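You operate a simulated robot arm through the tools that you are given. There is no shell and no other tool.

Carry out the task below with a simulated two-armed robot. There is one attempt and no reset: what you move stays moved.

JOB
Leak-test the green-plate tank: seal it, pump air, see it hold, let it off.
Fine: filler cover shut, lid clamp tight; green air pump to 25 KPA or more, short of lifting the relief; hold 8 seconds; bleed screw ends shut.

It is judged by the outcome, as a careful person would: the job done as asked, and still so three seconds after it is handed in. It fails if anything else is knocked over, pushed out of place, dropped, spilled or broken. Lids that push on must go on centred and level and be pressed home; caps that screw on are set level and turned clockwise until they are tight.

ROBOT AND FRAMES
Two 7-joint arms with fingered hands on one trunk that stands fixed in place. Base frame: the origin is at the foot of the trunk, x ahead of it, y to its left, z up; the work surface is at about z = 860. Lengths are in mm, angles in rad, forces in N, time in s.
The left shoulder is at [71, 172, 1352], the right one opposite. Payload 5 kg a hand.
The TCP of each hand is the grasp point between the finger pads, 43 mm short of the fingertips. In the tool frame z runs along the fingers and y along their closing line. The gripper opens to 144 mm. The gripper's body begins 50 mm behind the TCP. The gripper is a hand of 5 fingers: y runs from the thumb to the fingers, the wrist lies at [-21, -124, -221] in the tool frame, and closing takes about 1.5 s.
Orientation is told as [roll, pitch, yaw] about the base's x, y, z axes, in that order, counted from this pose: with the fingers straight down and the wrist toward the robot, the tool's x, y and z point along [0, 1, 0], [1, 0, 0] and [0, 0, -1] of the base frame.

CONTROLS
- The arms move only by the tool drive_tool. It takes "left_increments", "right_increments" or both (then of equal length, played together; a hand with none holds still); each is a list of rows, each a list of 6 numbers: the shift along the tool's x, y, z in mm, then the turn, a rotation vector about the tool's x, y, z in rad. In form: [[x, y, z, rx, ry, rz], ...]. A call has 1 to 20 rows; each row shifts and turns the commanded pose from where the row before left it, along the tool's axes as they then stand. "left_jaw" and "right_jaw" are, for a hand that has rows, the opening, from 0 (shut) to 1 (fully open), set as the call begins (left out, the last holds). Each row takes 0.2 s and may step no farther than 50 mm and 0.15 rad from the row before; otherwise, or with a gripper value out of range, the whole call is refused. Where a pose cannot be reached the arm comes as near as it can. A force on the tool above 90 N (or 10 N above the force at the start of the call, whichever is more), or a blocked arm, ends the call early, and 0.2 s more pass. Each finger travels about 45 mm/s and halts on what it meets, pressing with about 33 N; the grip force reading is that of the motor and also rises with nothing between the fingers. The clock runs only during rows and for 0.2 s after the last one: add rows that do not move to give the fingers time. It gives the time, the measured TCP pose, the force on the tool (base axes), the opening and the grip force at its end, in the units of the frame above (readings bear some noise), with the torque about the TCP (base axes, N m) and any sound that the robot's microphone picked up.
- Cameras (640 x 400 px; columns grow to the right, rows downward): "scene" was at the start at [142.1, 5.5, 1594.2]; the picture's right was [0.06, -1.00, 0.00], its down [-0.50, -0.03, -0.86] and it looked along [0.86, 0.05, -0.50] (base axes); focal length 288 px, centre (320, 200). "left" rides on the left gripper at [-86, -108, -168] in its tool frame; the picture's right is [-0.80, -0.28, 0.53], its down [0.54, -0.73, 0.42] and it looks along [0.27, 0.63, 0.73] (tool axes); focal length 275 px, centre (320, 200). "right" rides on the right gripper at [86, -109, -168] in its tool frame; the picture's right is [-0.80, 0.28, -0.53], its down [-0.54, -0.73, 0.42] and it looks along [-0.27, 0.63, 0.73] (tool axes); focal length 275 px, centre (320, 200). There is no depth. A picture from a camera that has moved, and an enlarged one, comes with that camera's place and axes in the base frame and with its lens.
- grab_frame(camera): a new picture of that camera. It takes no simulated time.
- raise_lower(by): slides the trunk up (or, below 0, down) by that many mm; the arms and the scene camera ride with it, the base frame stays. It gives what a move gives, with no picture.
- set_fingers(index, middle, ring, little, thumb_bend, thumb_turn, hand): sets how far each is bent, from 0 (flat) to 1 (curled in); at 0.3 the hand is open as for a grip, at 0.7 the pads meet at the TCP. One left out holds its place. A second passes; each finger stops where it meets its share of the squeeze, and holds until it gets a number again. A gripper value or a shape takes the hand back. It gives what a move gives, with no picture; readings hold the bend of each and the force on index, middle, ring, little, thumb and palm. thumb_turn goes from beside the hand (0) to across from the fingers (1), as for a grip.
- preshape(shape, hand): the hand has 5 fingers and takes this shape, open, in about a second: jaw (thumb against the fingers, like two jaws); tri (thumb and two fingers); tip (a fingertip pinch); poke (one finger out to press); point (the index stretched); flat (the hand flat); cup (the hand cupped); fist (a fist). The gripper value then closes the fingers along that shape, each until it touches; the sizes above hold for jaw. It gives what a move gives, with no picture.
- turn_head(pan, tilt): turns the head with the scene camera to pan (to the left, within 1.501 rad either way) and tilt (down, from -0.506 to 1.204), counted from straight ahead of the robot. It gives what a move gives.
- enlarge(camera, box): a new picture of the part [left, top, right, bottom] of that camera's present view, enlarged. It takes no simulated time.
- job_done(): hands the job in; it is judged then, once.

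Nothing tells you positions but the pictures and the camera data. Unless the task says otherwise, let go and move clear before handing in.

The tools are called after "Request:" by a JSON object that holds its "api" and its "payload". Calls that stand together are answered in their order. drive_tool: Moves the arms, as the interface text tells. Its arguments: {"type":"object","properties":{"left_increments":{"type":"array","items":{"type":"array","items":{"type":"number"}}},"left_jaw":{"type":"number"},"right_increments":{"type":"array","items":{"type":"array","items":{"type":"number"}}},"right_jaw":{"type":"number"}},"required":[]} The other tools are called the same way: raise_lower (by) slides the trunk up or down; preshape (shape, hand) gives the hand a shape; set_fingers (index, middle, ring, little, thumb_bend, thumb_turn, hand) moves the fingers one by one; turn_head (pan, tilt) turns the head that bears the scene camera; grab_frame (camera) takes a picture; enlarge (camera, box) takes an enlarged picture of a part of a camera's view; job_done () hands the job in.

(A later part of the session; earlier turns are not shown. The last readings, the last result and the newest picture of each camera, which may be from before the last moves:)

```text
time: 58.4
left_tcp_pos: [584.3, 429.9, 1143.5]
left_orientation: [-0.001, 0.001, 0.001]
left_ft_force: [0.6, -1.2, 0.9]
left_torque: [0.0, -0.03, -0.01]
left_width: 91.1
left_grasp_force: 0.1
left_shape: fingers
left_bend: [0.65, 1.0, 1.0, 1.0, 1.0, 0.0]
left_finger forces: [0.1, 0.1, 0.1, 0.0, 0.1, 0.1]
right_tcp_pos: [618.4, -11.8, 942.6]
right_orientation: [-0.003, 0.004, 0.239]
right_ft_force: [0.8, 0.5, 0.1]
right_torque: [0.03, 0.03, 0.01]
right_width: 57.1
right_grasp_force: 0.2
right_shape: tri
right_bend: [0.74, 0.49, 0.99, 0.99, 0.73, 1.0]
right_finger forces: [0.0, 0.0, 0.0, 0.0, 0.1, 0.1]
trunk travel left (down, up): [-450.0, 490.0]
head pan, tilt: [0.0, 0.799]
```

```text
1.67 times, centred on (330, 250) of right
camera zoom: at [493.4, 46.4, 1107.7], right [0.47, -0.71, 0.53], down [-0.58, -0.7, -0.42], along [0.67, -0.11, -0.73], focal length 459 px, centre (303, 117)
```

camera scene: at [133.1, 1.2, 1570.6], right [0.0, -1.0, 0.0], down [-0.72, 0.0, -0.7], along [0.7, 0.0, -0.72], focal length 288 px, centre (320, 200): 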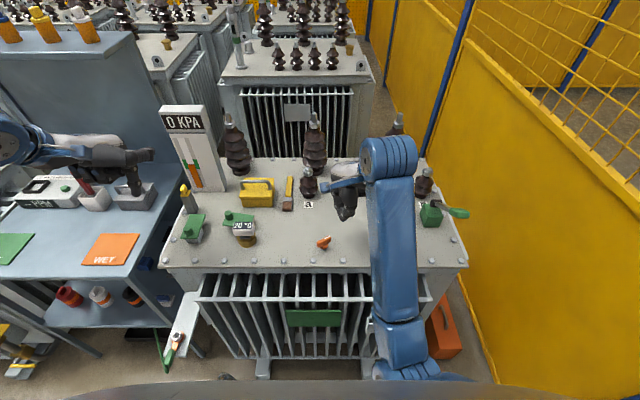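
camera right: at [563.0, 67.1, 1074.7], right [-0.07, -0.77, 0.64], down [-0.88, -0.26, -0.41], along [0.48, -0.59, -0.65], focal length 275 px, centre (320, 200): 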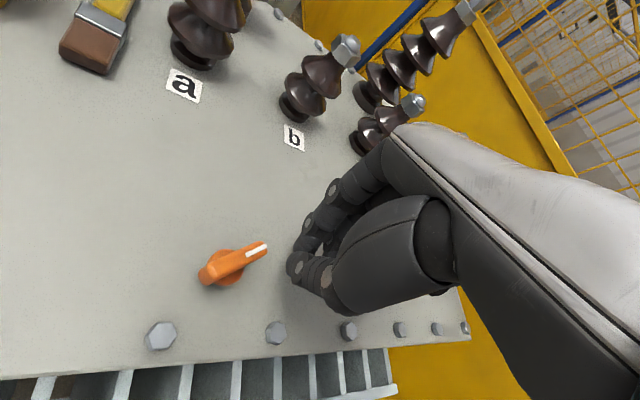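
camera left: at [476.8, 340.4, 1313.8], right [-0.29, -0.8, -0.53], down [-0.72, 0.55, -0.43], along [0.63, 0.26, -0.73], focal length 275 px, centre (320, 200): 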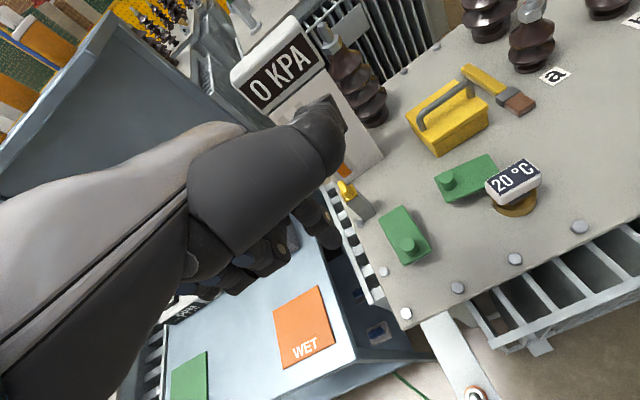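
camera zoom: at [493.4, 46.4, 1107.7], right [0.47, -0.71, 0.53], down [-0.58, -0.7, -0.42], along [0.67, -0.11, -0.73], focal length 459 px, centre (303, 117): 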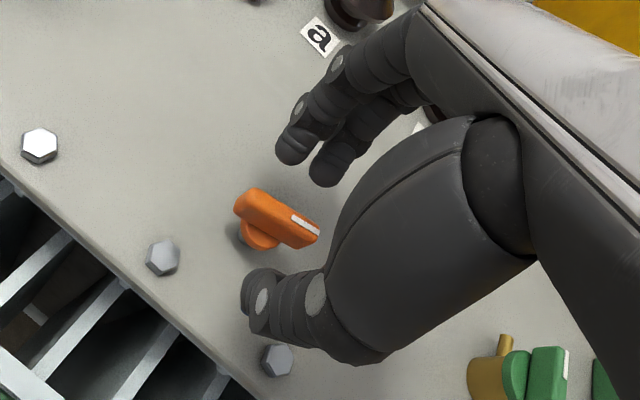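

It stays where I leave it, so the clamp is simply a loose screw needing more turns. I turn to yaw 0 with the right hand, then hand over to the left.

Request:
{"api": "drive_tool", "payload": {"right_increments": [[0, 0, 0, 0, 0, 0], [0, 0, 0, 0, 0, 0], [0, 0, 0, 0, 0, 0], [0, 0, 0, 0, 0, 0], [0, 0, 0, 0, 0, 0], [0, 0, 0, 0, 0, 0], [0, 0, 0, 0, 0, 0.08], [0, 0, 0, 0, 0, 0.08], [0, 0, 0, 0, 0, 0.08], [0, 0, 0, 0, 0, 0.04], [0, 0, 0, 0, 0, 0]], "right_jaw": 0.0}}

Request:
{"api": "drive_tool", "payload": {"right_increments": [[0, 0, 0, 0, 0, 0], [0, 0, 0, 0, 0, 0], [0, 0, 0, 0, 0, 0], [0, 0, 0, 0, 0, 0], [0, 0, 0, 0, 0, 0], [0, 0, -25, 0, 0, 0], [0, 0, -35, 0, 0, 0], [0, 0, -40, 0, 0, 0]], "right_jaw": 0.45}}

Request:
{"api": "enlarge", "payload": {"camera": "scene", "box": [280, 190, 380, 260]}}

Request:
{"api": "grab_frame", "payload": {"camera": "right"}}

```text
time: 60.8
left_tcp_pos: [583.0, 430.0, 1144.2]
left_orientation: [0.001, -0.001, 0.0]
left_ft_force: [0.2, -0.1, -1.0]
left_torque: [0.01, -0.03, 0.02]
left_width: 90.8
left_grasp_force: 0.0
left_shape: fingers
left_bend: [0.65, 1.0, 1.0, 1.0, 1.0, 0.0]
left_finger forces: [0.0, 0.0, 0.0, 0.0, 0.0, 0.1]
right_tcp_pos: [619.6, -10.5, 941.7]
right_orientation: [-0.002, 0.004, -0.041]
right_ft_force: [-3.3, 1.4, -2.5]
right_torque: [0.05, 0.09, 0.07]
right_width: 6.8
right_grasp_force: 33.3
right_shape: tri
right_bend: [0.72, 0.66, 1.0, 1.0, 0.71, 1.0]
right_finger forces: [13.1, 12.6, 0.1, 0.0, 28.7, 0.0]
trunk travel left (down, up): [-450.0, 490.0]
head pan, tilt: [0.0, 0.799]
```

```text
time: 62.8
left_tcp_pos: [583.7, 431.0, 1144.2]
left_orientation: [0.0, 0.001, -0.002]
left_ft_force: [0.0, -0.2, 0.2]
left_torque: [-0.01, 0.01, 0.0]
left_width: 91.0
left_grasp_force: 0.1
left_shape: fingers
left_bend: [0.65, 1.0, 1.0, 1.0, 1.0, 0.0]
left_finger forces: [0.0, 0.1, 0.0, 0.0, 0.0, 0.1]
right_tcp_pos: [621.1, -54.9, 1017.1]
right_orientation: [-0.095, 0.006, -0.067]
right_ft_force: [-0.2, -0.2, 1.2]
right_torque: [-0.02, 0.01, -0.03]
right_width: 64.5
right_grasp_force: 0.1
right_shape: tri
right_bend: [0.74, 0.47, 0.99, 0.99, 0.72, 1.0]
right_finger forces: [0.1, 0.0, 0.0, 0.0, 0.0, 0.1]
trunk travel left (down, up): [-450.0, 490.0]
head pan, tilt: [0.0, 0.799]
stopped in row 8 (right hand): the arm was blocked; the commanded pose is now the measured one
```

```text
5.71 times, centred on (330, 225) of scene
camera zoom: at [132.0, 0.6, 1570.7], right [0.0, -1.0, 0.0], down [-0.72, 0.0, -0.7], along [0.7, 0.0, -0.72], focal length 1645 px, centre (263, 57)
```

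zoom: 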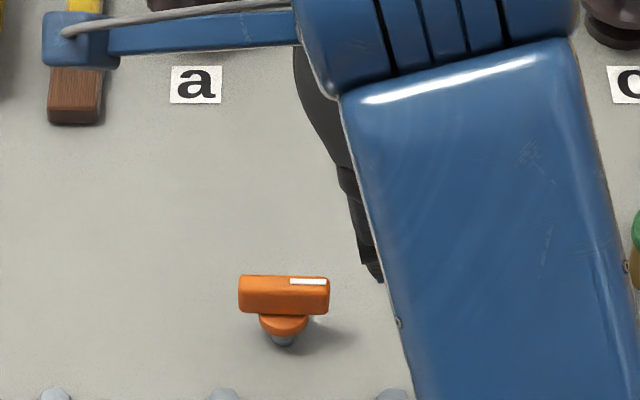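

```text
taken
camera right: at [520.1, 53.8, 1175.1], right [0.24, -0.76, 0.61], down [-0.77, -0.53, -0.36], along [0.6, -0.38, -0.71], focal length 275 px, centre (320, 200)
```

right: 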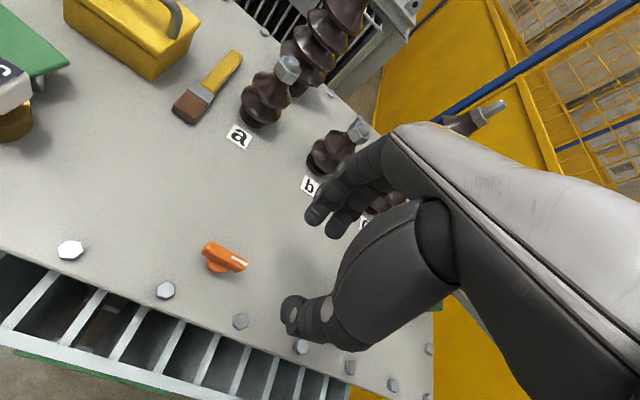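

The knob now lies along y (pointer at -92°). I clear the right arm off to the right and bring the left hand in for the next quarter turns.

Request:
{"api": "drive_tool", "payload": {"right_increments": [[0, 0, 0, 0, 0.045, -0.1], [0, 0, 0, 0, 0.045, -0.14], [0, 0, 0, 0, 0, -0.14], [0, 0, 0, 0, 0, -0.14], [0, 0, 0, 0, 0, -0.14], [0, 0, 0, 0, 0, -0.14], [0, 0, 0, 0, 0, -0.14], [0, 0, 0, 0, 0, -0.14], [-22.8, -30.1, -20, 0, 0, 0], [-22.8, -30.1, -20, 0, 0, 0], [-22.8, -30.1, -20, 0, 0, 0], [-22.8, -30.1, -20, 0, 0, 0], [-22.8, -30.1, -20, 0, 0, 0], [-22.8, -30.1, -20, 0, 0, 0]]}}

Request:
{"api": "preshape", "payload": {"hand": "left", "shape": "tri"}}

Request:
{"api": "grab_frame", "payload": {"camera": "scene"}}

```text
time: 65.8
left_tcp_pos: [582.9, 428.2, 1145.3]
left_orientation: [0.002, 0.0, 0.001]
left_ft_force: [0.2, -0.4, -0.1]
left_torque: [0.02, 0.0, 0.03]
left_width: 90.9
left_grasp_force: 0.1
left_shape: fingers
left_bend: [0.65, 1.0, 1.0, 1.0, 1.0, 0.0]
left_finger forces: [0.0, 0.0, 0.0, 0.0, 0.0, 0.1]
right_tcp_pos: [643.5, -282.4, 1134.2]
right_orientation: [0.012, 0.01, 1.011]
right_ft_force: [-0.4, -0.4, 0.1]
right_torque: [0.04, -0.01, 0.01]
right_width: 64.6
right_grasp_force: 0.1
right_shape: tri
right_bend: [0.74, 0.47, 0.99, 0.99, 0.72, 1.0]
right_finger forces: [0.0, 0.1, 0.0, 0.1, 0.0, 0.0]
trunk travel left (down, up): [-450.0, 490.0]
head pan, tilt: [0.0, 0.799]
```

```text
time: 66.7
left_tcp_pos: [582.7, 430.9, 1144.3]
left_orientation: [-0.002, 0.0, 0.001]
left_ft_force: [0.1, 0.1, -0.1]
left_torque: [0.05, -0.03, 0.01]
left_width: 143.5
left_grasp_force: 0.1
left_shape: tri
left_bend: [0.3, 0.3, 0.99, 0.99, 0.3, 0.97]
left_finger forces: [0.0, 0.0, 0.0, 0.0, 0.0, 0.0]
right_tcp_pos: [644.5, -281.2, 1134.3]
right_orientation: [0.014, 0.011, 1.011]
right_ft_force: [0.8, -0.1, 0.3]
right_torque: [0.02, -0.01, 0.02]
right_width: 64.6
right_grasp_force: 0.1
right_shape: tri
right_bend: [0.74, 0.47, 0.99, 0.99, 0.72, 1.0]
right_finger forces: [0.1, 0.0, 0.0, 0.1, 0.0, 0.0]
trunk travel left (down, up): [-450.0, 490.0]
head pan, tilt: [0.0, 0.799]
```

```text
taken
camera scene: at [132.4, 0.1, 1570.7], right [0.0, -1.0, 0.0], down [-0.72, 0.0, -0.7], along [0.7, 0.0, -0.72], focal length 288 px, centre (320, 200)
```

scene: 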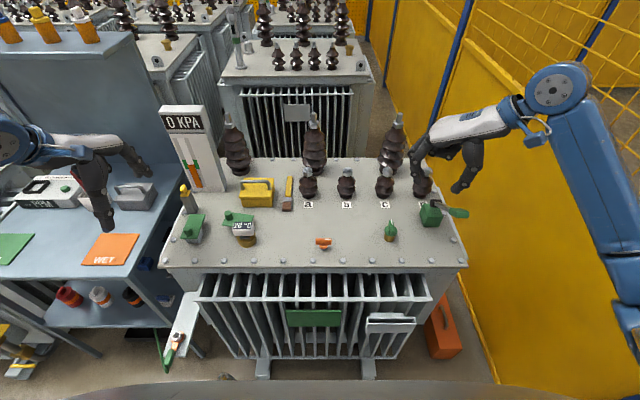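

Request:
{"api": "drive_tool", "payload": {"left_increments": [[0, 0, 0, 0, 0, 0.1], [-39.5, 7.3, 4, 0, 0, 0], [-39.5, 7.3, 4, 0, 0, 0], [-39.5, 7.3, 4, 0, 0, 0], [-39.5, 7.3, 4, 0, 0, 0], [-39.5, 7.3, 4, 0, 0, 0], [-39.5, 7.3, 4, 0, 0, 0], [-39.5, 7.3, 4, 0, 0, 0], [-39.5, 7.3, 4, 0, 0, 0], [-39.5, 7.3, 4, 0, 0, 0], [-39.5, 7.3, 4, 0, 0, 0], [-39.5, 7.3, 4, 0, 0, 0], [0, 0, 0, 0, 0, 0]], "left_jaw": 0.4}}

Request:
{"api": "grab_frame", "payload": {"camera": "left"}}

Request:
{"api": "grab_frame", "payload": {"camera": "scene"}}

```text
time: 69.5
left_tcp_pos: [619.1, -8.1, 1103.4]
left_orientation: [0.0, 0.0, -0.101]
left_ft_force: [0.4, 0.5, -0.1]
left_torque: [-0.05, 0.0, -0.02]
left_width: 58.3
left_grasp_force: 0.2
left_shape: tri
left_bend: [0.74, 0.49, 0.99, 0.99, 0.73, 1.0]
left_finger forces: [0.0, 0.0, 0.0, 0.1, 0.1, 0.1]
right_tcp_pos: [645.2, -281.4, 1133.9]
right_orientation: [0.01, 0.013, 1.012]
right_ft_force: [-0.2, 0.3, -0.3]
right_torque: [-0.05, -0.03, 0.0]
right_width: 64.7
right_grasp_force: 0.0
right_shape: tri
right_bend: [0.74, 0.47, 0.99, 0.99, 0.72, 1.0]
right_finger forces: [0.0, 0.0, 0.0, 0.1, 0.0, 0.0]
trunk travel left (down, up): [-450.0, 490.0]
head pan, tilt: [0.0, 0.799]
```

```text
taken
camera left: at [503.6, -83.5, 1271.7], right [-0.36, -0.76, -0.53], down [-0.67, 0.61, -0.42], along [0.65, 0.2, -0.73], focal length 275 px, centre (320, 200)
```

left: 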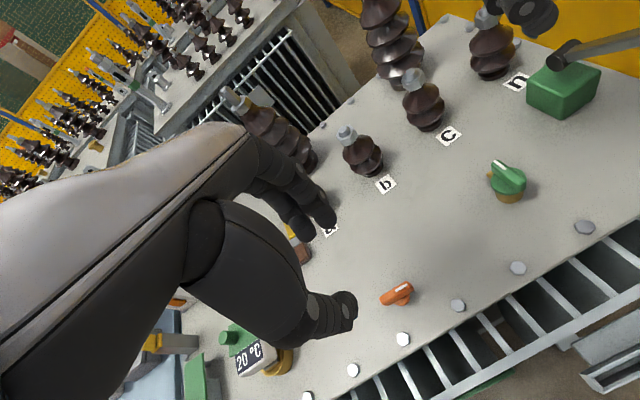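

```text
taken
camera scene: at [132.3, 1.4, 1570.7], right [0.0, -1.0, 0.0], down [-0.72, 0.0, -0.7], along [0.7, 0.0, -0.72], focal length 288 px, centre (320, 200)
```

scene: 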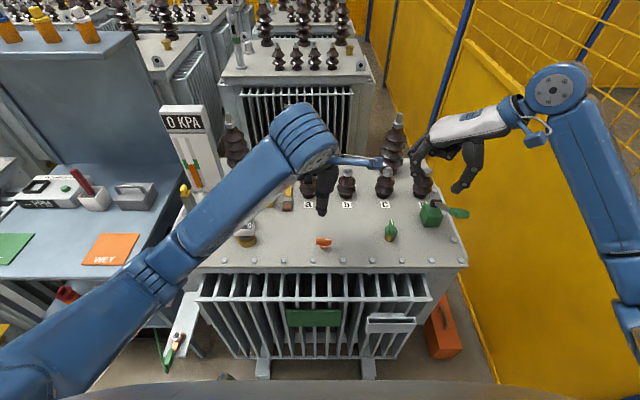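

Request:
{"api": "drive_tool", "payload": {"left_increments": [[-1.0, 1.5, 40, 0, 0, -0.04], [0, 0, 40, 0, 0, 0], [0, 0, 40, 0, 0, 0], [0, 0, 30, 0, 0, 0], [0, 0, 11, 0, 0, 0], [0, 0, 0, 0, 0, 0]]}}

Request:
{"api": "enlarge", "payload": {"camera": "left", "box": [200, 130, 440, 370]}}

Request:
{"api": "enlarge", "payload": {"camera": "scene", "box": [280, 190, 380, 260]}}

```text
time: 70.9
left_tcp_pos: [621.4, -10.8, 939.6]
left_orientation: [0.0, 0.001, -0.061]
left_ft_force: [-0.2, 0.8, 0.0]
left_torque: [0.0, 0.01, 0.04]
left_width: 57.9
left_grasp_force: 0.0
left_shape: tri
left_bend: [0.74, 0.49, 0.99, 0.99, 0.73, 1.0]
left_finger forces: [0.1, 0.1, 0.1, 0.0, 0.0, 0.1]
right_tcp_pos: [644.2, -281.5, 1133.2]
right_orientation: [0.014, 0.012, 1.012]
right_ft_force: [0.3, -0.1, 0.0]
right_torque: [0.02, -0.01, -0.01]
right_width: 64.3
right_grasp_force: 0.1
right_shape: tri
right_bend: [0.74, 0.47, 0.99, 0.99, 0.72, 1.0]
right_finger forces: [0.0, 0.0, 0.0, 0.0, 0.1, 0.0]
trunk travel left (down, up): [-450.0, 490.0]
head pan, tilt: [0.0, 0.799]
```

```text
1.67 times, centred on (320, 250) of left
camera zoom: at [507.7, -92.0, 1108.0], right [-0.33, -0.78, -0.53], down [-0.69, 0.59, -0.42], along [0.64, 0.23, -0.73], focal length 459 px, centre (320, 117)
```

zoom: 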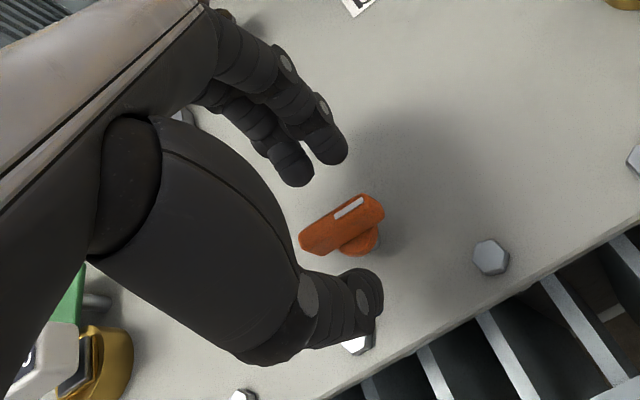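

```text
5.71 times, centred on (330, 225) of scene
camera zoom: at [132.5, -0.5, 1570.7], right [0.0, -1.0, 0.0], down [-0.72, 0.0, -0.7], along [0.7, 0.0, -0.72], focal length 1645 px, centre (263, 57)
```

zoom: 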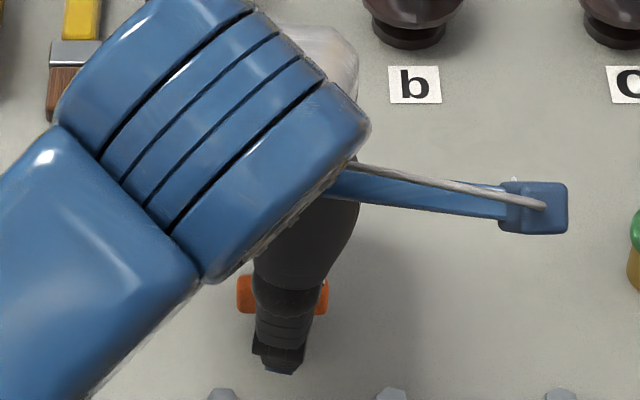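

Request:
{"api": "drive_tool", "payload": {"left_increments": [[0, 0, -2, 0, 0, 0], [0, 0, 0, 0, 0, 0], [0, 0, 0, 0, 0, 0], [0, 0, 0, 0, 0, 0], [0, 0, 0, 0, 0, 0], [0, 0, 0, 0, 0, 0], [0, 0, 0, 0, 0, 0], [0, 0, 0, 0, 0, 0.05], [0, 0, 0, 0, 0, 0.08], [0, 0, 0, 0, 0, 0.1], [0, 0, 0, 0, 0, 0.1], [0, 0, 0, 0, 0, 0.1]], "left_jaw": 0.0}}

Request:
{"api": "enlarge", "payload": {"camera": "left", "box": [200, 130, 440, 370]}}

```text
time: 73.5
left_tcp_pos: [619.9, -11.8, 940.9]
left_orientation: [-0.001, -0.001, -0.494]
left_ft_force: [-5.0, -3.4, 6.1]
left_torque: [-0.14, 0.16, 0.02]
left_width: 6.4
left_grasp_force: 32.4
left_shape: tri
left_bend: [0.71, 0.69, 1.0, 1.0, 0.73, 1.0]
left_finger forces: [14.8, 12.7, 0.0, 0.0, 29.9, 0.0]
right_tcp_pos: [643.4, -282.4, 1135.1]
right_orientation: [0.011, 0.014, 1.011]
right_ft_force: [0.7, 0.8, -0.5]
right_torque: [0.0, 0.01, -0.01]
right_width: 64.6
right_grasp_force: 0.1
right_shape: tri
right_bend: [0.74, 0.47, 0.99, 0.99, 0.72, 1.0]
right_finger forces: [0.1, 0.1, 0.0, 0.0, 0.0, 0.0]
trunk travel left (down, up): [-450.0, 490.0]
head pan, tilt: [0.0, 0.799]
```

```text
1.67 times, centred on (320, 250) of left
camera zoom: at [485.2, -36.8, 1110.3], right [-0.63, -0.57, -0.53], down [-0.38, 0.82, -0.42], along [0.68, -0.06, -0.73], focal length 459 px, centre (320, 117)
```

zoom: 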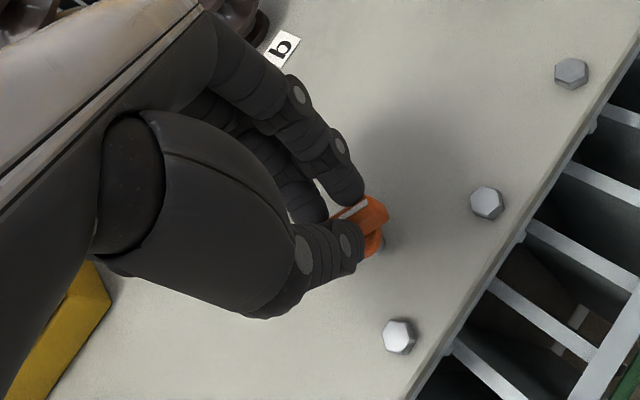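

Request:
{"api": "drive_tool", "payload": {"left_increments": [[0, 0, 0, 0, 0, 0.1], [0, 0, 0, 0, 0, 0.1], [0, 0, 0, 0, 0, 0.1], [0, 0, 0, 0, 0, 0.1], [0, 0, 0, 0, 0, 0.1], [0, 0, 0, 0, 0, 0.1]]}}

Request:
{"api": "enlarge", "payload": {"camera": "scene", "box": [280, 190, 380, 260]}}

```text
time: 74.9
left_tcp_pos: [620.4, -12.4, 940.9]
left_orientation: [0.0, 0.0, -1.091]
left_ft_force: [-6.2, -1.2, 5.5]
left_torque: [-0.02, 0.25, 0.03]
left_width: 6.0
left_grasp_force: 32.9
left_shape: tri
left_bend: [0.71, 0.69, 1.0, 1.0, 0.73, 1.0]
left_finger forces: [15.1, 12.3, 0.0, 0.0, 29.2, 0.0]
right_tcp_pos: [644.0, -281.6, 1135.0]
right_orientation: [0.012, 0.013, 1.012]
right_ft_force: [-0.1, 0.0, -0.4]
right_torque: [0.02, 0.02, 0.0]
right_width: 64.7
right_grasp_force: 0.1
right_shape: tri
right_bend: [0.74, 0.47, 0.99, 0.99, 0.72, 1.0]
right_finger forces: [0.0, 0.0, 0.1, 0.0, 0.0, 0.0]
trunk travel left (down, up): [-450.0, 490.0]
head pan, tilt: [0.0, 0.799]
```

```text
5.71 times, centred on (330, 225) of scene
camera zoom: at [131.1, -0.2, 1570.8], right [0.0, -1.0, 0.0], down [-0.72, 0.0, -0.7], along [0.7, 0.0, -0.72], focal length 1645 px, centre (263, 57)
```

zoom: 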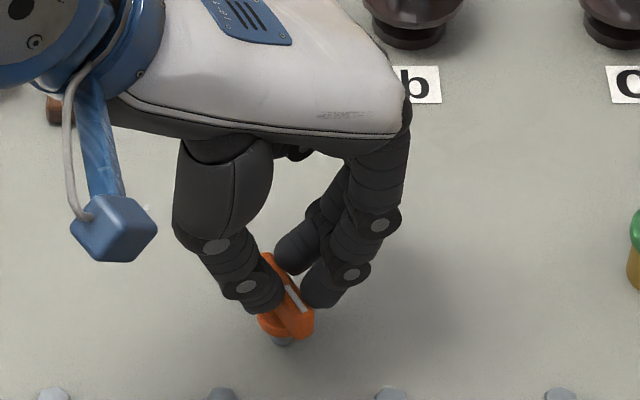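

Request:
{"api": "drive_tool", "payload": {"left_increments": [[0, 0, 0, 0, 0, 0.1], [0, 0, 0, 0, 0, 0.1], [0, 0, 0, 0, 0, 0.1], [0, 0, 0, 0, 0, 0.1], [0, 0, 0, 0, 0, 0.1]]}}

Request:
{"api": "enlarge", "payload": {"camera": "scene", "box": [280, 190, 380, 260]}}

```text
time: 76.1
left_tcp_pos: [619.7, -11.1, 941.2]
left_orientation: [0.0, 0.0, -1.593]
left_ft_force: [-11.6, 0.8, 6.1]
left_torque: [0.11, 0.43, 0.05]
left_width: 5.7
left_grasp_force: 32.8
left_shape: tri
left_bend: [0.71, 0.7, 1.0, 1.0, 0.73, 1.0]
left_finger forces: [15.5, 10.9, 0.1, 0.1, 28.9, 0.1]
right_tcp_pos: [643.5, -281.2, 1134.6]
right_orientation: [0.011, 0.013, 1.011]
right_ft_force: [0.0, 1.0, -1.0]
right_torque: [0.02, 0.03, 0.0]
right_width: 64.7
right_grasp_force: 0.0
right_shape: tri
right_bend: [0.74, 0.47, 0.99, 0.99, 0.72, 1.0]
right_finger forces: [0.0, 0.0, 0.0, 0.0, 0.0, 0.0]
trunk travel left (down, up): [-450.0, 490.0]
head pan, tilt: [0.0, 0.799]
```

```text
5.71 times, centred on (330, 225) of scene
camera zoom: at [130.8, -0.2, 1570.8], right [0.0, -1.0, 0.0], down [-0.72, 0.0, -0.7], along [0.7, 0.0, -0.72], focal length 1645 px, centre (263, 57)
```

zoom: 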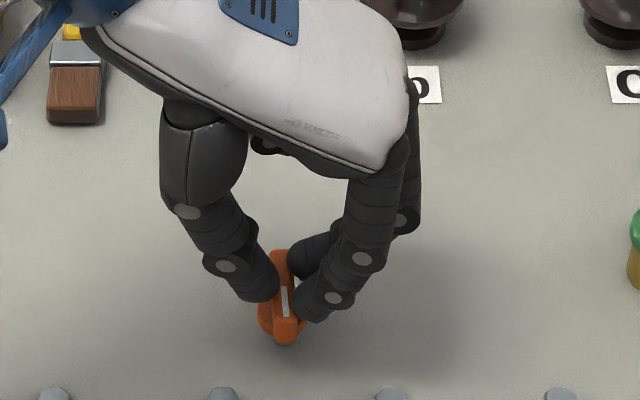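

Request:
{"api": "drive_tool", "payload": {"left_increments": [[0, -1, 0, 0, 0, 0.1], [0, 0, 0, 0, 0, 0.1], [0, 0, 0, 0, 0, 0.1], [0, 0, 0, 0, 0, 0.1]]}}

Request:
{"api": "enlarge", "payload": {"camera": "scene", "box": [280, 190, 380, 260]}}

```text
time: 77.1
left_tcp_pos: [620.9, -11.5, 940.9]
left_orientation: [0.001, 0.004, -1.991]
left_ft_force: [-11.9, -1.4, 6.3]
left_torque: [-0.08, 0.48, 0.03]
left_width: 5.9
left_grasp_force: 32.2
left_shape: tri
left_bend: [0.71, 0.69, 1.0, 1.0, 0.73, 1.0]
left_finger forces: [18.4, 13.9, 0.0, 0.0, 23.8, 0.0]
right_tcp_pos: [642.9, -281.8, 1136.6]
right_orientation: [0.013, 0.011, 1.012]
right_ft_force: [-0.8, 0.3, -0.5]
right_torque: [-0.01, 0.02, -0.01]
right_width: 64.8
right_grasp_force: 0.1
right_shape: tri
right_bend: [0.74, 0.47, 0.99, 0.99, 0.72, 1.0]
right_finger forces: [0.1, 0.0, 0.0, 0.0, 0.0, 0.0]
trunk travel left (down, up): [-450.0, 490.0]
head pan, tilt: [0.0, 0.799]
```

```text
5.71 times, centred on (330, 225) of scene
camera zoom: at [130.4, -0.7, 1570.9], right [0.0, -1.0, 0.0], down [-0.72, 0.0, -0.7], along [0.7, 0.0, -0.72], focal length 1645 px, centre (263, 57)
```

zoom: 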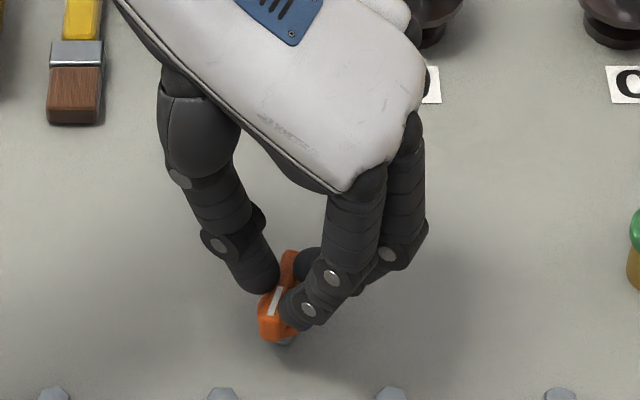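

Request:
{"api": "drive_tool", "payload": {"left_increments": [[0, 0, 0, 0, 0, 0.1], [0, 0, 0, 0, 0, 0.1], [0, 0, 0, 0, 0, 0.1], [0, 0, 0, 0, 0, 0.1]]}}

Request:
{"api": "enlarge", "payload": {"camera": "scene", "box": [280, 190, 380, 260]}}

```text
time: 78.1
left_tcp_pos: [619.8, -10.3, 942.4]
left_orientation: [-0.002, 0.0, -2.391]
left_ft_force: [-12.2, 1.0, 8.0]
left_torque: [0.06, 0.47, 0.06]
left_width: 5.6
left_grasp_force: 32.6
left_shape: tri
left_bend: [0.71, 0.69, 1.0, 1.0, 0.73, 1.0]
left_finger forces: [19.4, 14.6, 0.0, 0.1, 23.5, 0.0]
right_tcp_pos: [643.6, -282.0, 1135.4]
right_orientation: [0.014, 0.01, 1.012]
right_ft_force: [0.5, 0.3, 0.7]
right_torque: [0.0, 0.0, 0.02]
right_width: 64.7
right_grasp_force: 0.0
right_shape: tri
right_bend: [0.74, 0.47, 0.99, 0.99, 0.72, 1.0]
right_finger forces: [0.0, 0.0, 0.0, 0.0, 0.0, 0.0]
trunk travel left (down, up): [-450.0, 490.0]
head pan, tilt: [0.0, 0.799]
```

```text
5.71 times, centred on (330, 225) of scene
camera zoom: at [130.1, -0.3, 1571.0], right [0.0, -1.0, 0.0], down [-0.72, 0.0, -0.7], along [0.7, 0.0, -0.72], focal length 1645 px, centre (263, 57)
```

zoom: 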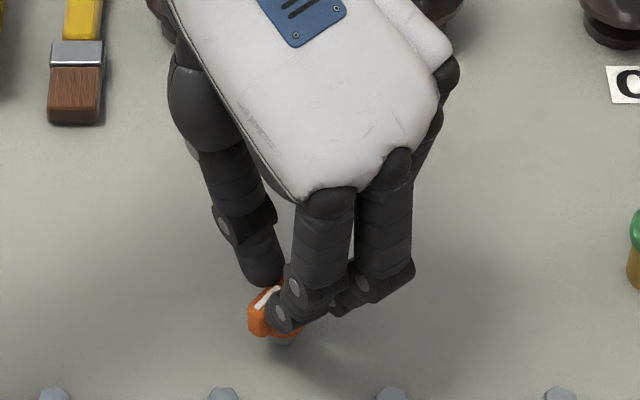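

The left wrist goes further than expected. Let me check clearance around the arm before continuing.

Request:
{"api": "grab_frame", "payload": {"camera": "scene"}}

Request:
{"api": "grab_frame", "payload": {"camera": "left"}}

```text
taken
camera scene: at [130.1, -0.3, 1571.0], right [0.0, -1.0, 0.0], down [-0.72, 0.0, -0.7], along [0.7, 0.0, -0.72], focal length 288 px, centre (320, 200)
```

scene: 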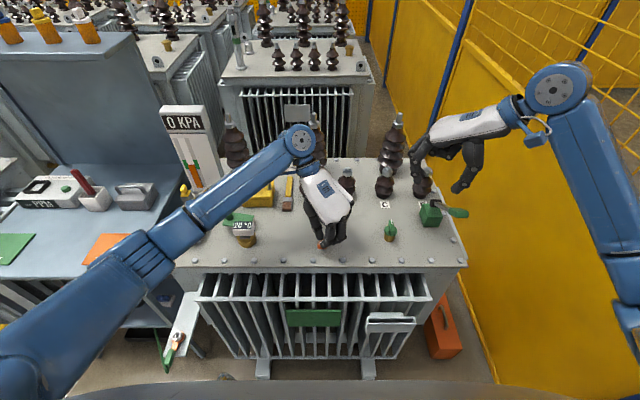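

```text
taken
camera left: at [641.4, 126.2, 1110.3], right [-0.33, 0.78, -0.53], down [0.9, 0.1, -0.42], along [-0.28, -0.62, -0.73], focal length 275 px, centre (320, 200)
```

left: 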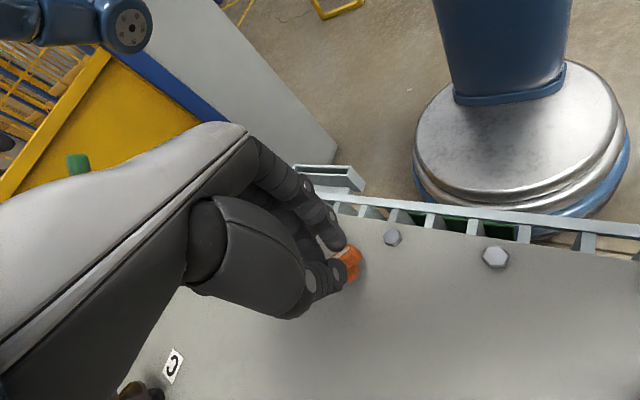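

Request:
{"api": "drive_tool", "payload": {"left_increments": [[0, 0, 0, 0, 0, 0.1], [0, 0, 0, 0, 0, 0.1], [0, 0, 0, 0, 0, 0.1], [0, 0, 0, 0, 0, 0.1]]}}

Request:
{"api": "enlarge", "payload": {"camera": "scene", "box": [280, 190, 380, 260]}}

```text
time: 79.1
left_tcp_pos: [620.6, -10.3, 941.2]
left_orientation: [0.0, 0.0, -2.793]
left_ft_force: [-11.5, 3.3, 10.8]
left_torque: [0.18, 0.39, 0.06]
left_width: 5.7
left_grasp_force: 33.4
left_shape: tri
left_bend: [0.71, 0.69, 1.0, 1.0, 0.73, 1.0]
left_finger forces: [19.4, 14.7, 0.0, 0.1, 22.5, 0.0]
right_tcp_pos: [641.9, -281.4, 1135.4]
right_orientation: [0.011, 0.009, 1.012]
right_ft_force: [0.4, -0.1, -0.1]
right_torque: [0.0, 0.0, -0.04]
right_width: 64.7
right_grasp_force: 0.0
right_shape: tri
right_bend: [0.74, 0.47, 0.99, 0.99, 0.72, 1.0]
right_finger forces: [0.1, 0.0, 0.0, 0.0, 0.0, 0.0]
trunk travel left (down, up): [-450.0, 490.0]
head pan, tilt: [0.0, 0.799]
```

```text
5.71 times, centred on (330, 225) of scene
camera zoom: at [130.2, -0.1, 1571.0], right [0.0, -1.0, 0.0], down [-0.72, 0.0, -0.7], along [0.7, 0.0, -0.72], focal length 1645 px, centre (263, 57)
```

zoom: 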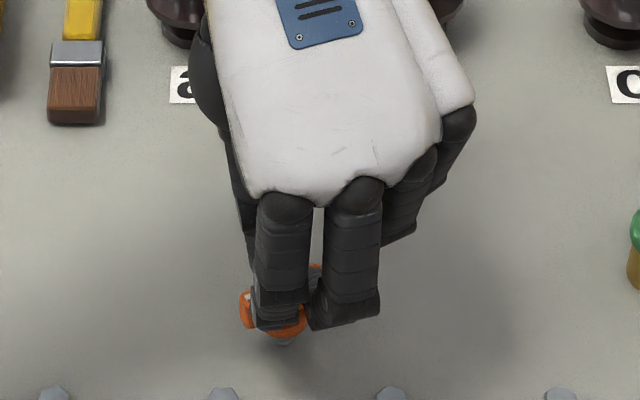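

Request:
{"api": "drive_tool", "payload": {"left_increments": [[0, 0, -1, 0, 0, 0.1], [0, 0, 0, 0, 0, 0.1], [0, 0, 0, 0, 0, 0.1]]}}

Request:
{"api": "grab_frame", "payload": {"camera": "scene"}}

```text
time: 79.9
left_tcp_pos: [619.5, -10.0, 943.3]
left_orientation: [0.001, 0.002, -3.093]
left_ft_force: [-9.4, 2.5, 16.2]
left_torque: [0.12, 0.37, 0.02]
left_width: 6.0
left_grasp_force: 33.8
left_shape: tri
left_bend: [0.71, 0.69, 1.0, 1.0, 0.74, 1.0]
left_finger forces: [14.2, 19.6, 0.1, 0.0, 25.1, 0.0]
right_tcp_pos: [642.7, -281.2, 1135.7]
right_orientation: [0.011, 0.011, 1.011]
right_ft_force: [0.6, 0.3, -0.6]
right_torque: [-0.02, 0.0, -0.02]
right_width: 64.4
right_grasp_force: 0.1
right_shape: tri
right_bend: [0.74, 0.47, 0.99, 0.99, 0.72, 1.0]
right_finger forces: [0.0, 0.1, 0.0, 0.1, 0.1, 0.1]
trunk travel left (down, up): [-450.0, 490.0]
head pan, tilt: [0.0, 0.799]
```

```text
taken
camera scene: at [129.9, -0.5, 1571.0], right [0.0, -1.0, 0.0], down [-0.72, 0.0, -0.7], along [0.7, 0.0, -0.72], focal length 288 px, centre (320, 200)
```

scene: 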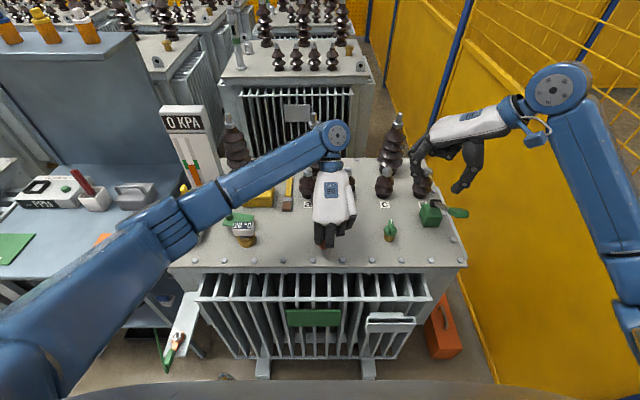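

The left hand has turned it about 174° (pointer now to the left) with no tightness yet. I release, rise and look at the knob.

Request:
{"api": "drive_tool", "payload": {"left_increments": [[0, 0, 0, 0, 0, 0], [0, 0, 0, 0, 0, 0], [0, 0, 0, 0, 0, 0], [0, 0, 0, 0, 0, 0], [0, 0, 0, 0, 0, 0], [0, 0, -20, 0, 0, 0], [0, 0, -30, 0, 0, 0], [0, 0, -30, 0, 0, 0]], "left_jaw": 0.4}}

Request:
{"api": "enlarge", "payload": {"camera": "scene", "box": [300, 220, 348, 256]}}

Request:
{"api": "enlarge", "payload": {"camera": "left", "box": [240, 180, 480, 380]}}

```text
time: 81.7
left_tcp_pos: [621.3, -10.0, 1024.2]
left_orientation: [0.0, -0.001, -3.091]
left_ft_force: [0.0, 0.1, 0.6]
left_torque: [0.01, -0.05, -0.01]
left_width: 57.0
left_grasp_force: 0.2
left_shape: tri
left_bend: [0.74, 0.49, 0.99, 0.99, 0.73, 1.0]
left_finger forces: [0.0, 0.0, 0.0, 0.0, 0.0, 0.0]
right_tcp_pos: [644.0, -282.3, 1134.1]
right_orientation: [0.012, 0.012, 1.011]
right_ft_force: [-0.4, 1.1, 0.6]
right_torque: [-0.03, -0.03, 0.02]
right_width: 64.5
right_grasp_force: 0.1
right_shape: tri
right_bend: [0.74, 0.47, 0.99, 0.99, 0.72, 1.0]
right_finger forces: [0.0, 0.0, 0.0, 0.0, 0.1, 0.0]
trunk travel left (down, up): [-450.0, 490.0]
head pan, tilt: [0.0, 0.799]
```

```text
11.11 times, centred on (324, 238) of scene
camera zoom: at [131.9, -0.2, 1570.7], right [0.0, -1.0, 0.0], down [-0.72, 0.0, -0.7], along [0.7, 0.0, -0.72], focal length 3198 px, centre (276, -222)
```

zoom: 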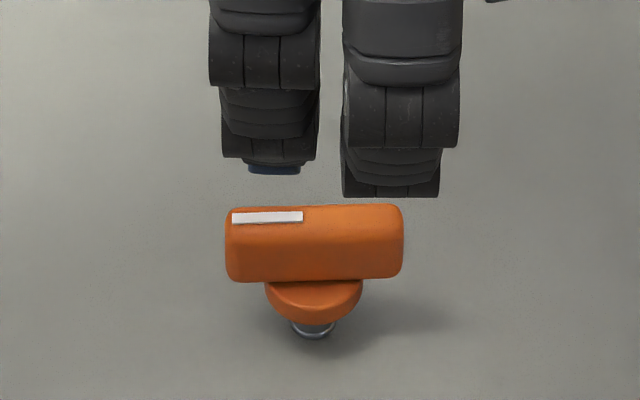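

```text
2.00 times, centred on (360, 280) of left
camera zoom: at [726.8, 80.4, 1192.4], right [0.24, 0.81, -0.53], down [0.75, -0.51, -0.42], along [-0.61, -0.3, -0.73], focal length 551 px, centre (240, 40)
```

zoom: 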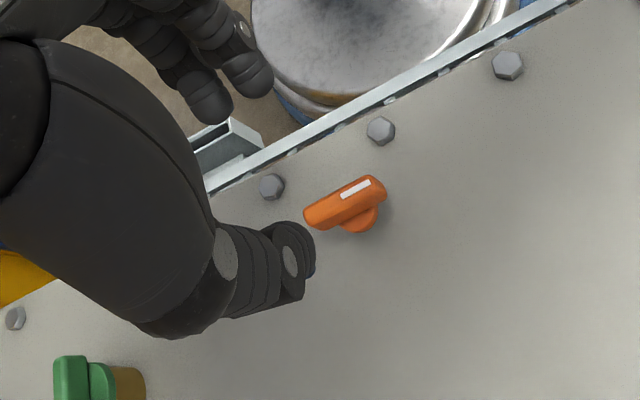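

It has drawn down about 1 mm over the half turn - tightening as expected. I rotate the left hand back up here and take another half turn.

Request:
{"api": "drive_tool", "payload": {"left_increments": [[0, 0, 0, 0, 0, -0.1], [0, 0, 0, 0, 0, -0.149], [0, 0, 0, 0, 0, -0.149], [0, 0, 0, 0, 0, -0.149], [0, 0, 0, 0, 0, -0.149], [0, 0, 0, 0, 0, -0.149], [0, 0, 0, 0, 0, -0.149], [0, 0, 0, 0, 0, -0.149], [0, 0, 0, 0, 0, -0.149], [0, 0, 0, 0, 0, -0.149], [0, 0, 0, 0, 0, -0.149], [0, 0, 0, 0, 0, -0.149], [0, 0, 0, 0, 0, -0.149], [0, 0, 0, 0, 0, -0.149], [0, 0, 0, 0, 0, -0.149], [0, 0, 0, 0, 0, -0.149], [0, 0, 0, 0, 0, -0.149], [0, 0, 0, 0, 0, -0.149], [0, 0, 0, 0, 0, -0.149], [0, 0, 0, 0, 0, -0.149]]}}

Request:
{"api": "drive_tool", "payload": {"left_increments": [[0, 0, 0, 0, 0, -0.1], [0, 0, 30, 0, 0, 0], [0, 0, 30, 0, 0, 0], [0, 0, 22, 0, 0, 0], [0, 0, 0, 0, 0, 0]]}}

Request:
{"api": "enlarge", "payload": {"camera": "left", "box": [200, 130, 440, 370]}}

```text
time: 85.9
left_tcp_pos: [621.6, -12.7, 1021.4]
left_orientation: [-0.001, 0.001, -0.156]
left_ft_force: [0.3, 0.3, 0.1]
left_torque: [-0.02, 0.03, 0.01]
left_width: 57.0
left_grasp_force: 0.0
left_shape: tri
left_bend: [0.74, 0.49, 0.99, 0.99, 0.73, 1.0]
left_finger forces: [0.0, 0.0, 0.0, 0.1, 0.1, 0.1]
right_tcp_pos: [644.3, -282.5, 1133.8]
right_orientation: [0.014, 0.011, 1.012]
right_ft_force: [0.0, 0.1, -0.5]
right_torque: [-0.01, 0.01, -0.02]
right_width: 64.4
right_grasp_force: 0.1
right_shape: tri
right_bend: [0.74, 0.47, 0.99, 0.99, 0.72, 1.0]
right_finger forces: [0.0, 0.0, 0.0, 0.0, 0.0, 0.0]
trunk travel left (down, up): [-450.0, 490.0]
head pan, tilt: [0.0, 0.799]
```

```text
time: 87.1
left_tcp_pos: [621.3, -11.0, 941.5]
left_orientation: [-0.001, -0.001, -0.06]
left_ft_force: [0.2, -0.4, -0.4]
left_torque: [-0.02, -0.01, -0.01]
left_width: 57.3
left_grasp_force: 0.2
left_shape: tri
left_bend: [0.74, 0.49, 0.99, 0.99, 0.73, 1.0]
left_finger forces: [0.0, 0.1, 0.1, 0.1, 0.0, 0.0]
right_tcp_pos: [645.9, -281.5, 1135.1]
right_orientation: [0.015, 0.014, 1.014]
right_ft_force: [0.3, 0.2, -0.5]
right_torque: [-0.02, 0.0, 0.0]
right_width: 64.7
right_grasp_force: 0.0
right_shape: tri
right_bend: [0.74, 0.47, 0.99, 0.99, 0.72, 1.0]
right_finger forces: [0.1, 0.0, 0.0, 0.0, 0.0, 0.0]
trunk travel left (down, up): [-450.0, 490.0]
head pan, tilt: [0.0, 0.799]
```

```text
1.67 times, centred on (320, 250) of left
camera zoom: at [509.1, -91.2, 1109.3], right [-0.33, -0.78, -0.53], down [-0.69, 0.58, -0.42], along [0.64, 0.23, -0.73], focal length 459 px, centre (320, 117)
```

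zoom: 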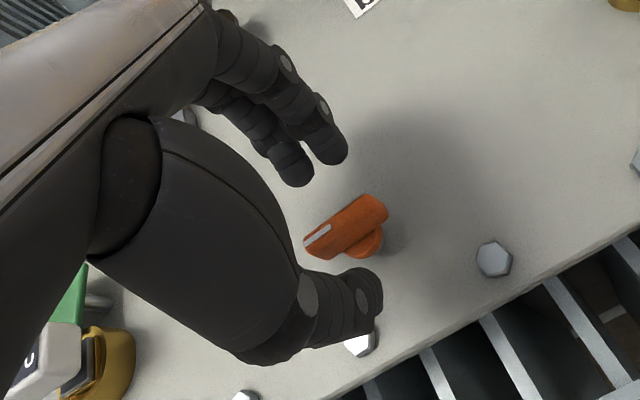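

Request:
{"api": "drive_tool", "payload": {"left_increments": [[0, 0, 0, 0, 0, 0], [0, 0, 0, 0, 0, 0], [0, 0, 0, 0, 0, 0], [0, 0, 0, 0, 0, 0], [0, 0, 0, 0, 0, 0], [0, 0, 0, 0, 0, 0], [0, 0, 0, 0, 0, 0], [0, 0, 0, 0, 0, 0.08], [0, 0, 0, 0, 0, 0.1], [0, 0, 0, 0, 0, 0.1], [0, 0, 0, 0, 0, 0.1], [0, 0, 0, 0, 0, 0.1], [0, 0, 0, 0, 0, 0.1]], "left_jaw": 0.0}}

Request:
{"api": "drive_tool", "payload": {"left_increments": [[0, 0, 0, 0, 0, 0.1], [0, 0, 0, 0, 0, 0.1], [0, 0, 0, 0, 0, 0.1], [0, 0, 0, 0, 0, 0.1], [0, 0, 0, 0, 0, 0.1]]}}

Request:
{"api": "enlarge", "payload": {"camera": "scene", "box": [280, 190, 380, 260]}}

```text
time: 89.9
left_tcp_pos: [621.8, -7.7, 942.8]
left_orientation: [0.002, -0.006, -0.636]
left_ft_force: [20.3, 10.9, 26.9]
left_torque: [0.19, -0.55, 0.8]
left_width: 6.3
left_grasp_force: 32.7
left_shape: tri
left_bend: [0.71, 0.71, 1.0, 1.0, 0.74, 1.0]
left_finger forces: [37.4, 9.8, 0.1, 0.1, 41.2, 0.0]
right_tcp_pos: [645.9, -280.5, 1134.8]
right_orientation: [0.012, 0.013, 1.012]
right_ft_force: [-0.5, -0.2, -0.9]
right_torque: [-0.01, 0.03, -0.01]
right_width: 64.6
right_grasp_force: 0.2
right_shape: tri
right_bend: [0.74, 0.47, 0.99, 0.99, 0.72, 1.0]
right_finger forces: [0.0, 0.0, 0.1, 0.1, 0.1, 0.0]
trunk travel left (down, up): [-450.0, 490.0]
head pan, tilt: [0.0, 0.799]
```

```text
time: 91.1
left_tcp_pos: [627.0, -9.1, 942.3]
left_orientation: [0.008, -0.005, -1.135]
left_ft_force: [42.9, 5.9, 37.5]
left_torque: [-0.41, -1.52, 1.62]
left_width: 5.8
left_grasp_force: 32.8
left_shape: tri
left_bend: [0.71, 0.72, 1.0, 1.0, 0.74, 0.97]
left_finger forces: [77.4, 0.0, 0.0, 0.0, 27.9, 0.0]
right_tcp_pos: [646.5, -282.0, 1133.9]
right_orientation: [0.013, 0.014, 1.01]
right_ft_force: [0.7, 0.4, -1.1]
right_torque: [-0.02, -0.04, -0.02]
right_width: 64.4
right_grasp_force: 0.1
right_shape: tri
right_bend: [0.74, 0.47, 0.99, 0.99, 0.72, 1.0]
right_finger forces: [0.0, 0.1, 0.0, 0.0, 0.0, 0.1]
trunk travel left (down, up): [-450.0, 490.0]
head pan, tilt: [0.0, 0.799]
```

```text
5.71 times, centred on (330, 225) of scene
camera zoom: at [134.9, 0.3, 1570.6], right [0.0, -1.0, 0.0], down [-0.72, 0.0, -0.7], along [0.7, 0.0, -0.72], focal length 1645 px, centre (263, 57)
```

zoom: 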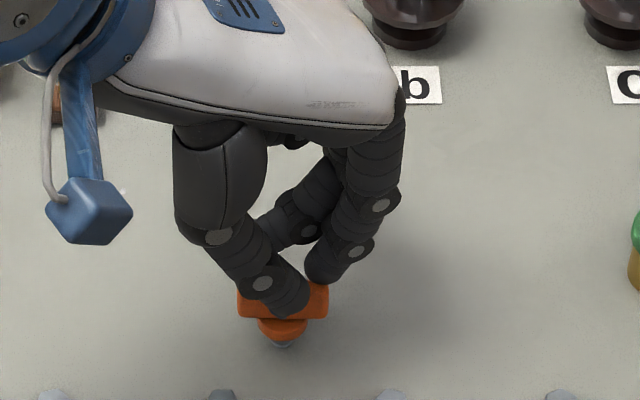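

The knob now resists: 1.6 N·m applied and it no longer moves (pointer at +90°, three quarters of a turn). The clamp is tight. I open the hand without turning back and rise.

Request:
{"api": "drive_tool", "payload": {"left_increments": [[0, 0, 0, 0, 0, 0], [0, 0, 0, 0, 0, 0], [0, 0, 0, 0, 0, 0], [0, 0, 0, 0, 0, 0], [0, 0, 0, 0, 0, 0], [0, 0, 0, 0, 0, 0], [0, 0, -20, 0, 0, 0], [0, 0, -40, 0, 0, 0], [0, 0, -45, 0, 0, 0]], "left_jaw": 0.6}}

Request:
{"api": "enlarge", "payload": {"camera": "scene", "box": [300, 220, 348, 256]}}

Request:
{"api": "grab_frame", "payload": {"camera": "left"}}

```text
time: 93.1
left_tcp_pos: [621.9, -11.3, 1046.7]
left_orientation: [-0.003, 0.003, -1.14]
left_ft_force: [-0.2, 0.1, 0.1]
left_torque: [0.04, -0.01, -0.03]
left_width: 86.1
left_grasp_force: 0.0
left_shape: tri
left_bend: [0.74, 0.41, 0.99, 0.99, 0.66, 1.0]
left_finger forces: [0.0, 0.0, 0.1, 0.0, 0.1, 0.0]
right_tcp_pos: [644.1, -282.0, 1134.6]
right_orientation: [0.015, 0.012, 1.012]
right_ft_force: [0.6, 0.9, 0.2]
right_torque: [0.02, 0.02, -0.01]
right_width: 64.6
right_grasp_force: 0.1
right_shape: tri
right_bend: [0.74, 0.47, 0.99, 0.99, 0.72, 1.0]
right_finger forces: [0.0, 0.0, 0.0, 0.0, 0.0, 0.0]
trunk travel left (down, up): [-450.0, 490.0]
head pan, tilt: [0.0, 0.799]
```

```text
11.11 times, centred on (324, 238) of scene
camera zoom: at [132.3, -0.4, 1570.6], right [0.0, -1.0, 0.0], down [-0.72, 0.0, -0.7], along [0.7, 0.0, -0.72], focal length 3198 px, centre (276, -222)
```

zoom: 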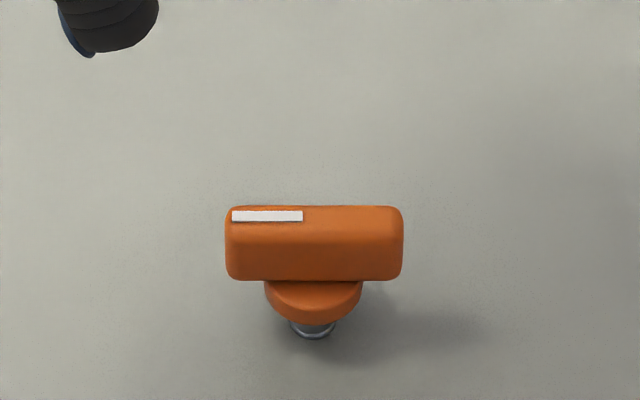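

```text
taken
camera left: at [499.3, 50.1, 1216.3], right [-0.84, -0.07, -0.53], down [0.19, 0.89, -0.42], along [0.5, -0.46, -0.73], focal length 275 px, centre (320, 200)
```

left: 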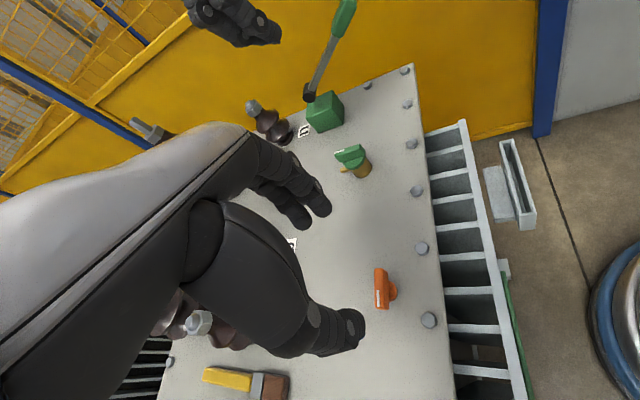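

The lid clamp is tight. I move the left arm back out to the left, keeping the gauge visible, and then take the bleed screw with the right hand.

Request:
{"api": "drive_tool", "payload": {"left_increments": [[0, 0, -30, 0, 0, 0], [14.5, -42.2, -8, 0, 0, 0], [14.5, -42.2, -8, 0, 0, 0], [14.5, -42.2, -8, 0, 0, 0], [14.5, -42.2, -8, 0, 0, 0], [14.5, -42.2, -8, 0, 0, 0], [14.5, -42.2, -8, 0, 0, 0], [14.5, -42.2, -8, 0, 0, 0], [14.5, -42.2, -8, 0, 0, 0], [14.5, -42.2, -8, 0, 0, 0]]}}

Request:
{"api": "turn_head", "payload": {"pan": -0.1, "tilt": 0.75}}

Request:
{"api": "grab_frame", "payload": {"camera": "scene"}}

Request:
{"api": "grab_frame", "payload": {"camera": "right"}}

```text
time: 95.3
left_tcp_pos: [580.6, 392.5, 1149.8]
left_orientation: [-0.001, -0.003, -1.141]
left_ft_force: [-0.8, -0.2, -0.1]
left_torque: [-0.02, -0.04, 0.01]
left_width: 86.3
left_grasp_force: 0.0
left_shape: tri
left_bend: [0.74, 0.41, 0.99, 0.99, 0.66, 1.0]
left_finger forces: [0.0, 0.0, 0.0, 0.1, 0.0, 0.1]
right_tcp_pos: [644.0, -282.1, 1134.6]
right_orientation: [0.013, 0.013, 1.009]
right_ft_force: [-0.2, 0.4, 0.0]
right_torque: [0.0, -0.01, -0.01]
right_width: 64.4
right_grasp_force: 0.0
right_shape: tri
right_bend: [0.74, 0.47, 0.99, 0.99, 0.72, 1.0]
right_finger forces: [0.0, 0.1, 0.0, 0.0, 0.0, 0.1]
trunk travel left (down, up): [-450.0, 490.0]
head pan, tilt: [0.0, 0.799]
```

```text
time: 95.9
left_tcp_pos: [580.6, 391.8, 1149.8]
left_orientation: [0.0, 0.0, -1.139]
left_ft_force: [-0.1, -0.2, -0.4]
left_torque: [-0.04, -0.01, -0.02]
left_width: 86.3
left_grasp_force: 0.0
left_shape: tri
left_bend: [0.74, 0.41, 0.99, 0.99, 0.66, 1.0]
left_finger forces: [0.0, 0.0, 0.0, 0.0, 0.1, 0.0]
right_tcp_pos: [644.4, -281.2, 1134.7]
right_orientation: [0.015, 0.013, 1.013]
right_ft_force: [0.9, -0.2, -0.6]
right_torque: [-0.01, 0.0, -0.02]
right_width: 64.8
right_grasp_force: 0.0
right_shape: tri
right_bend: [0.74, 0.47, 0.99, 0.99, 0.72, 1.0]
right_finger forces: [0.0, 0.0, 0.0, 0.0, 0.1, 0.1]
trunk travel left (down, up): [-450.0, 490.0]
head pan, tilt: [-0.099, 0.75]
```

```text
taken
camera scene: at [134.2, -8.2, 1574.7], right [-0.1, -1.0, 0.0], down [-0.68, 0.07, -0.73], along [0.73, -0.07, -0.68], focal length 288 px, centre (320, 200)
```

scene: 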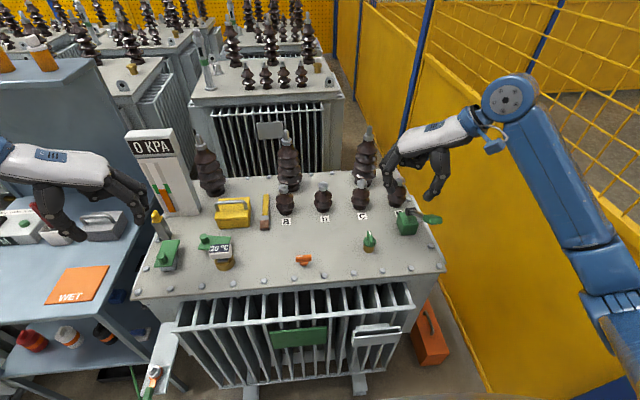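

```text
taken
camera right: at [517.4, -327.6, 1302.9], right [0.83, -0.18, 0.52], down [0.07, -0.9, -0.42], along [0.55, 0.39, -0.74], focal length 275 px, centre (320, 200)
```

right: 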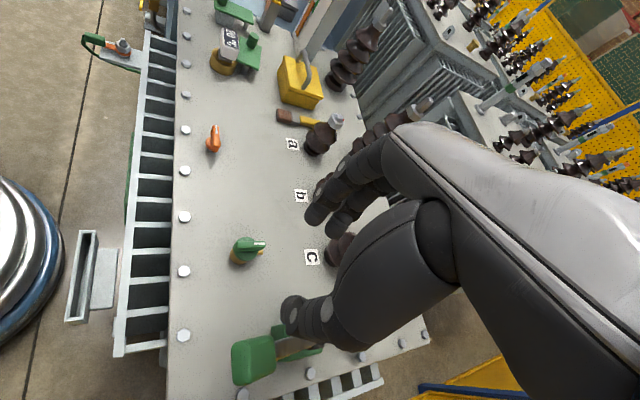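

Request:
{"api": "enlarge", "payload": {"camera": "right", "box": [210, 220, 290, 280]}}

Request:
{"api": "enlarge", "payload": {"camera": "scene", "box": [345, 220, 393, 256]}}

```text
6.67 times, centred on (250, 250) of right
camera zoom: at [517.4, -327.6, 1302.9], right [0.83, -0.18, 0.52], down [0.07, -0.9, -0.42], along [0.55, 0.39, -0.74], focal length 1835 px, centre (787, -133)
```

zoom: 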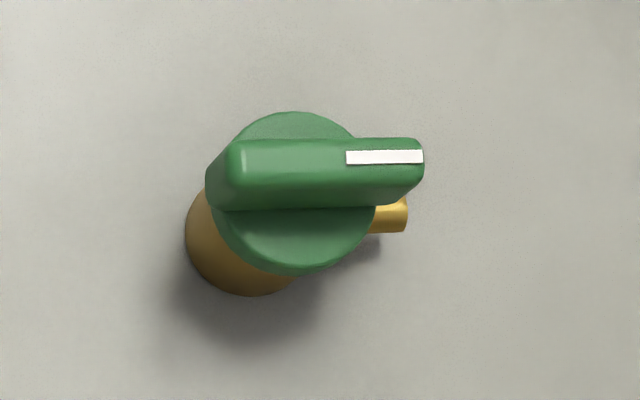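

```text
11.11 times, centred on (369, 238) of scene
camera zoom: at [134.2, -8.2, 1574.7], right [-0.1, -1.0, 0.0], down [-0.68, 0.07, -0.73], along [0.73, -0.07, -0.68], focal length 3198 px, centre (-224, -222)
```

zoom: 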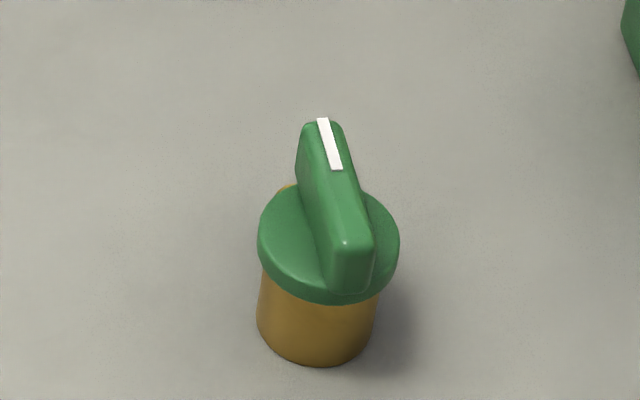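

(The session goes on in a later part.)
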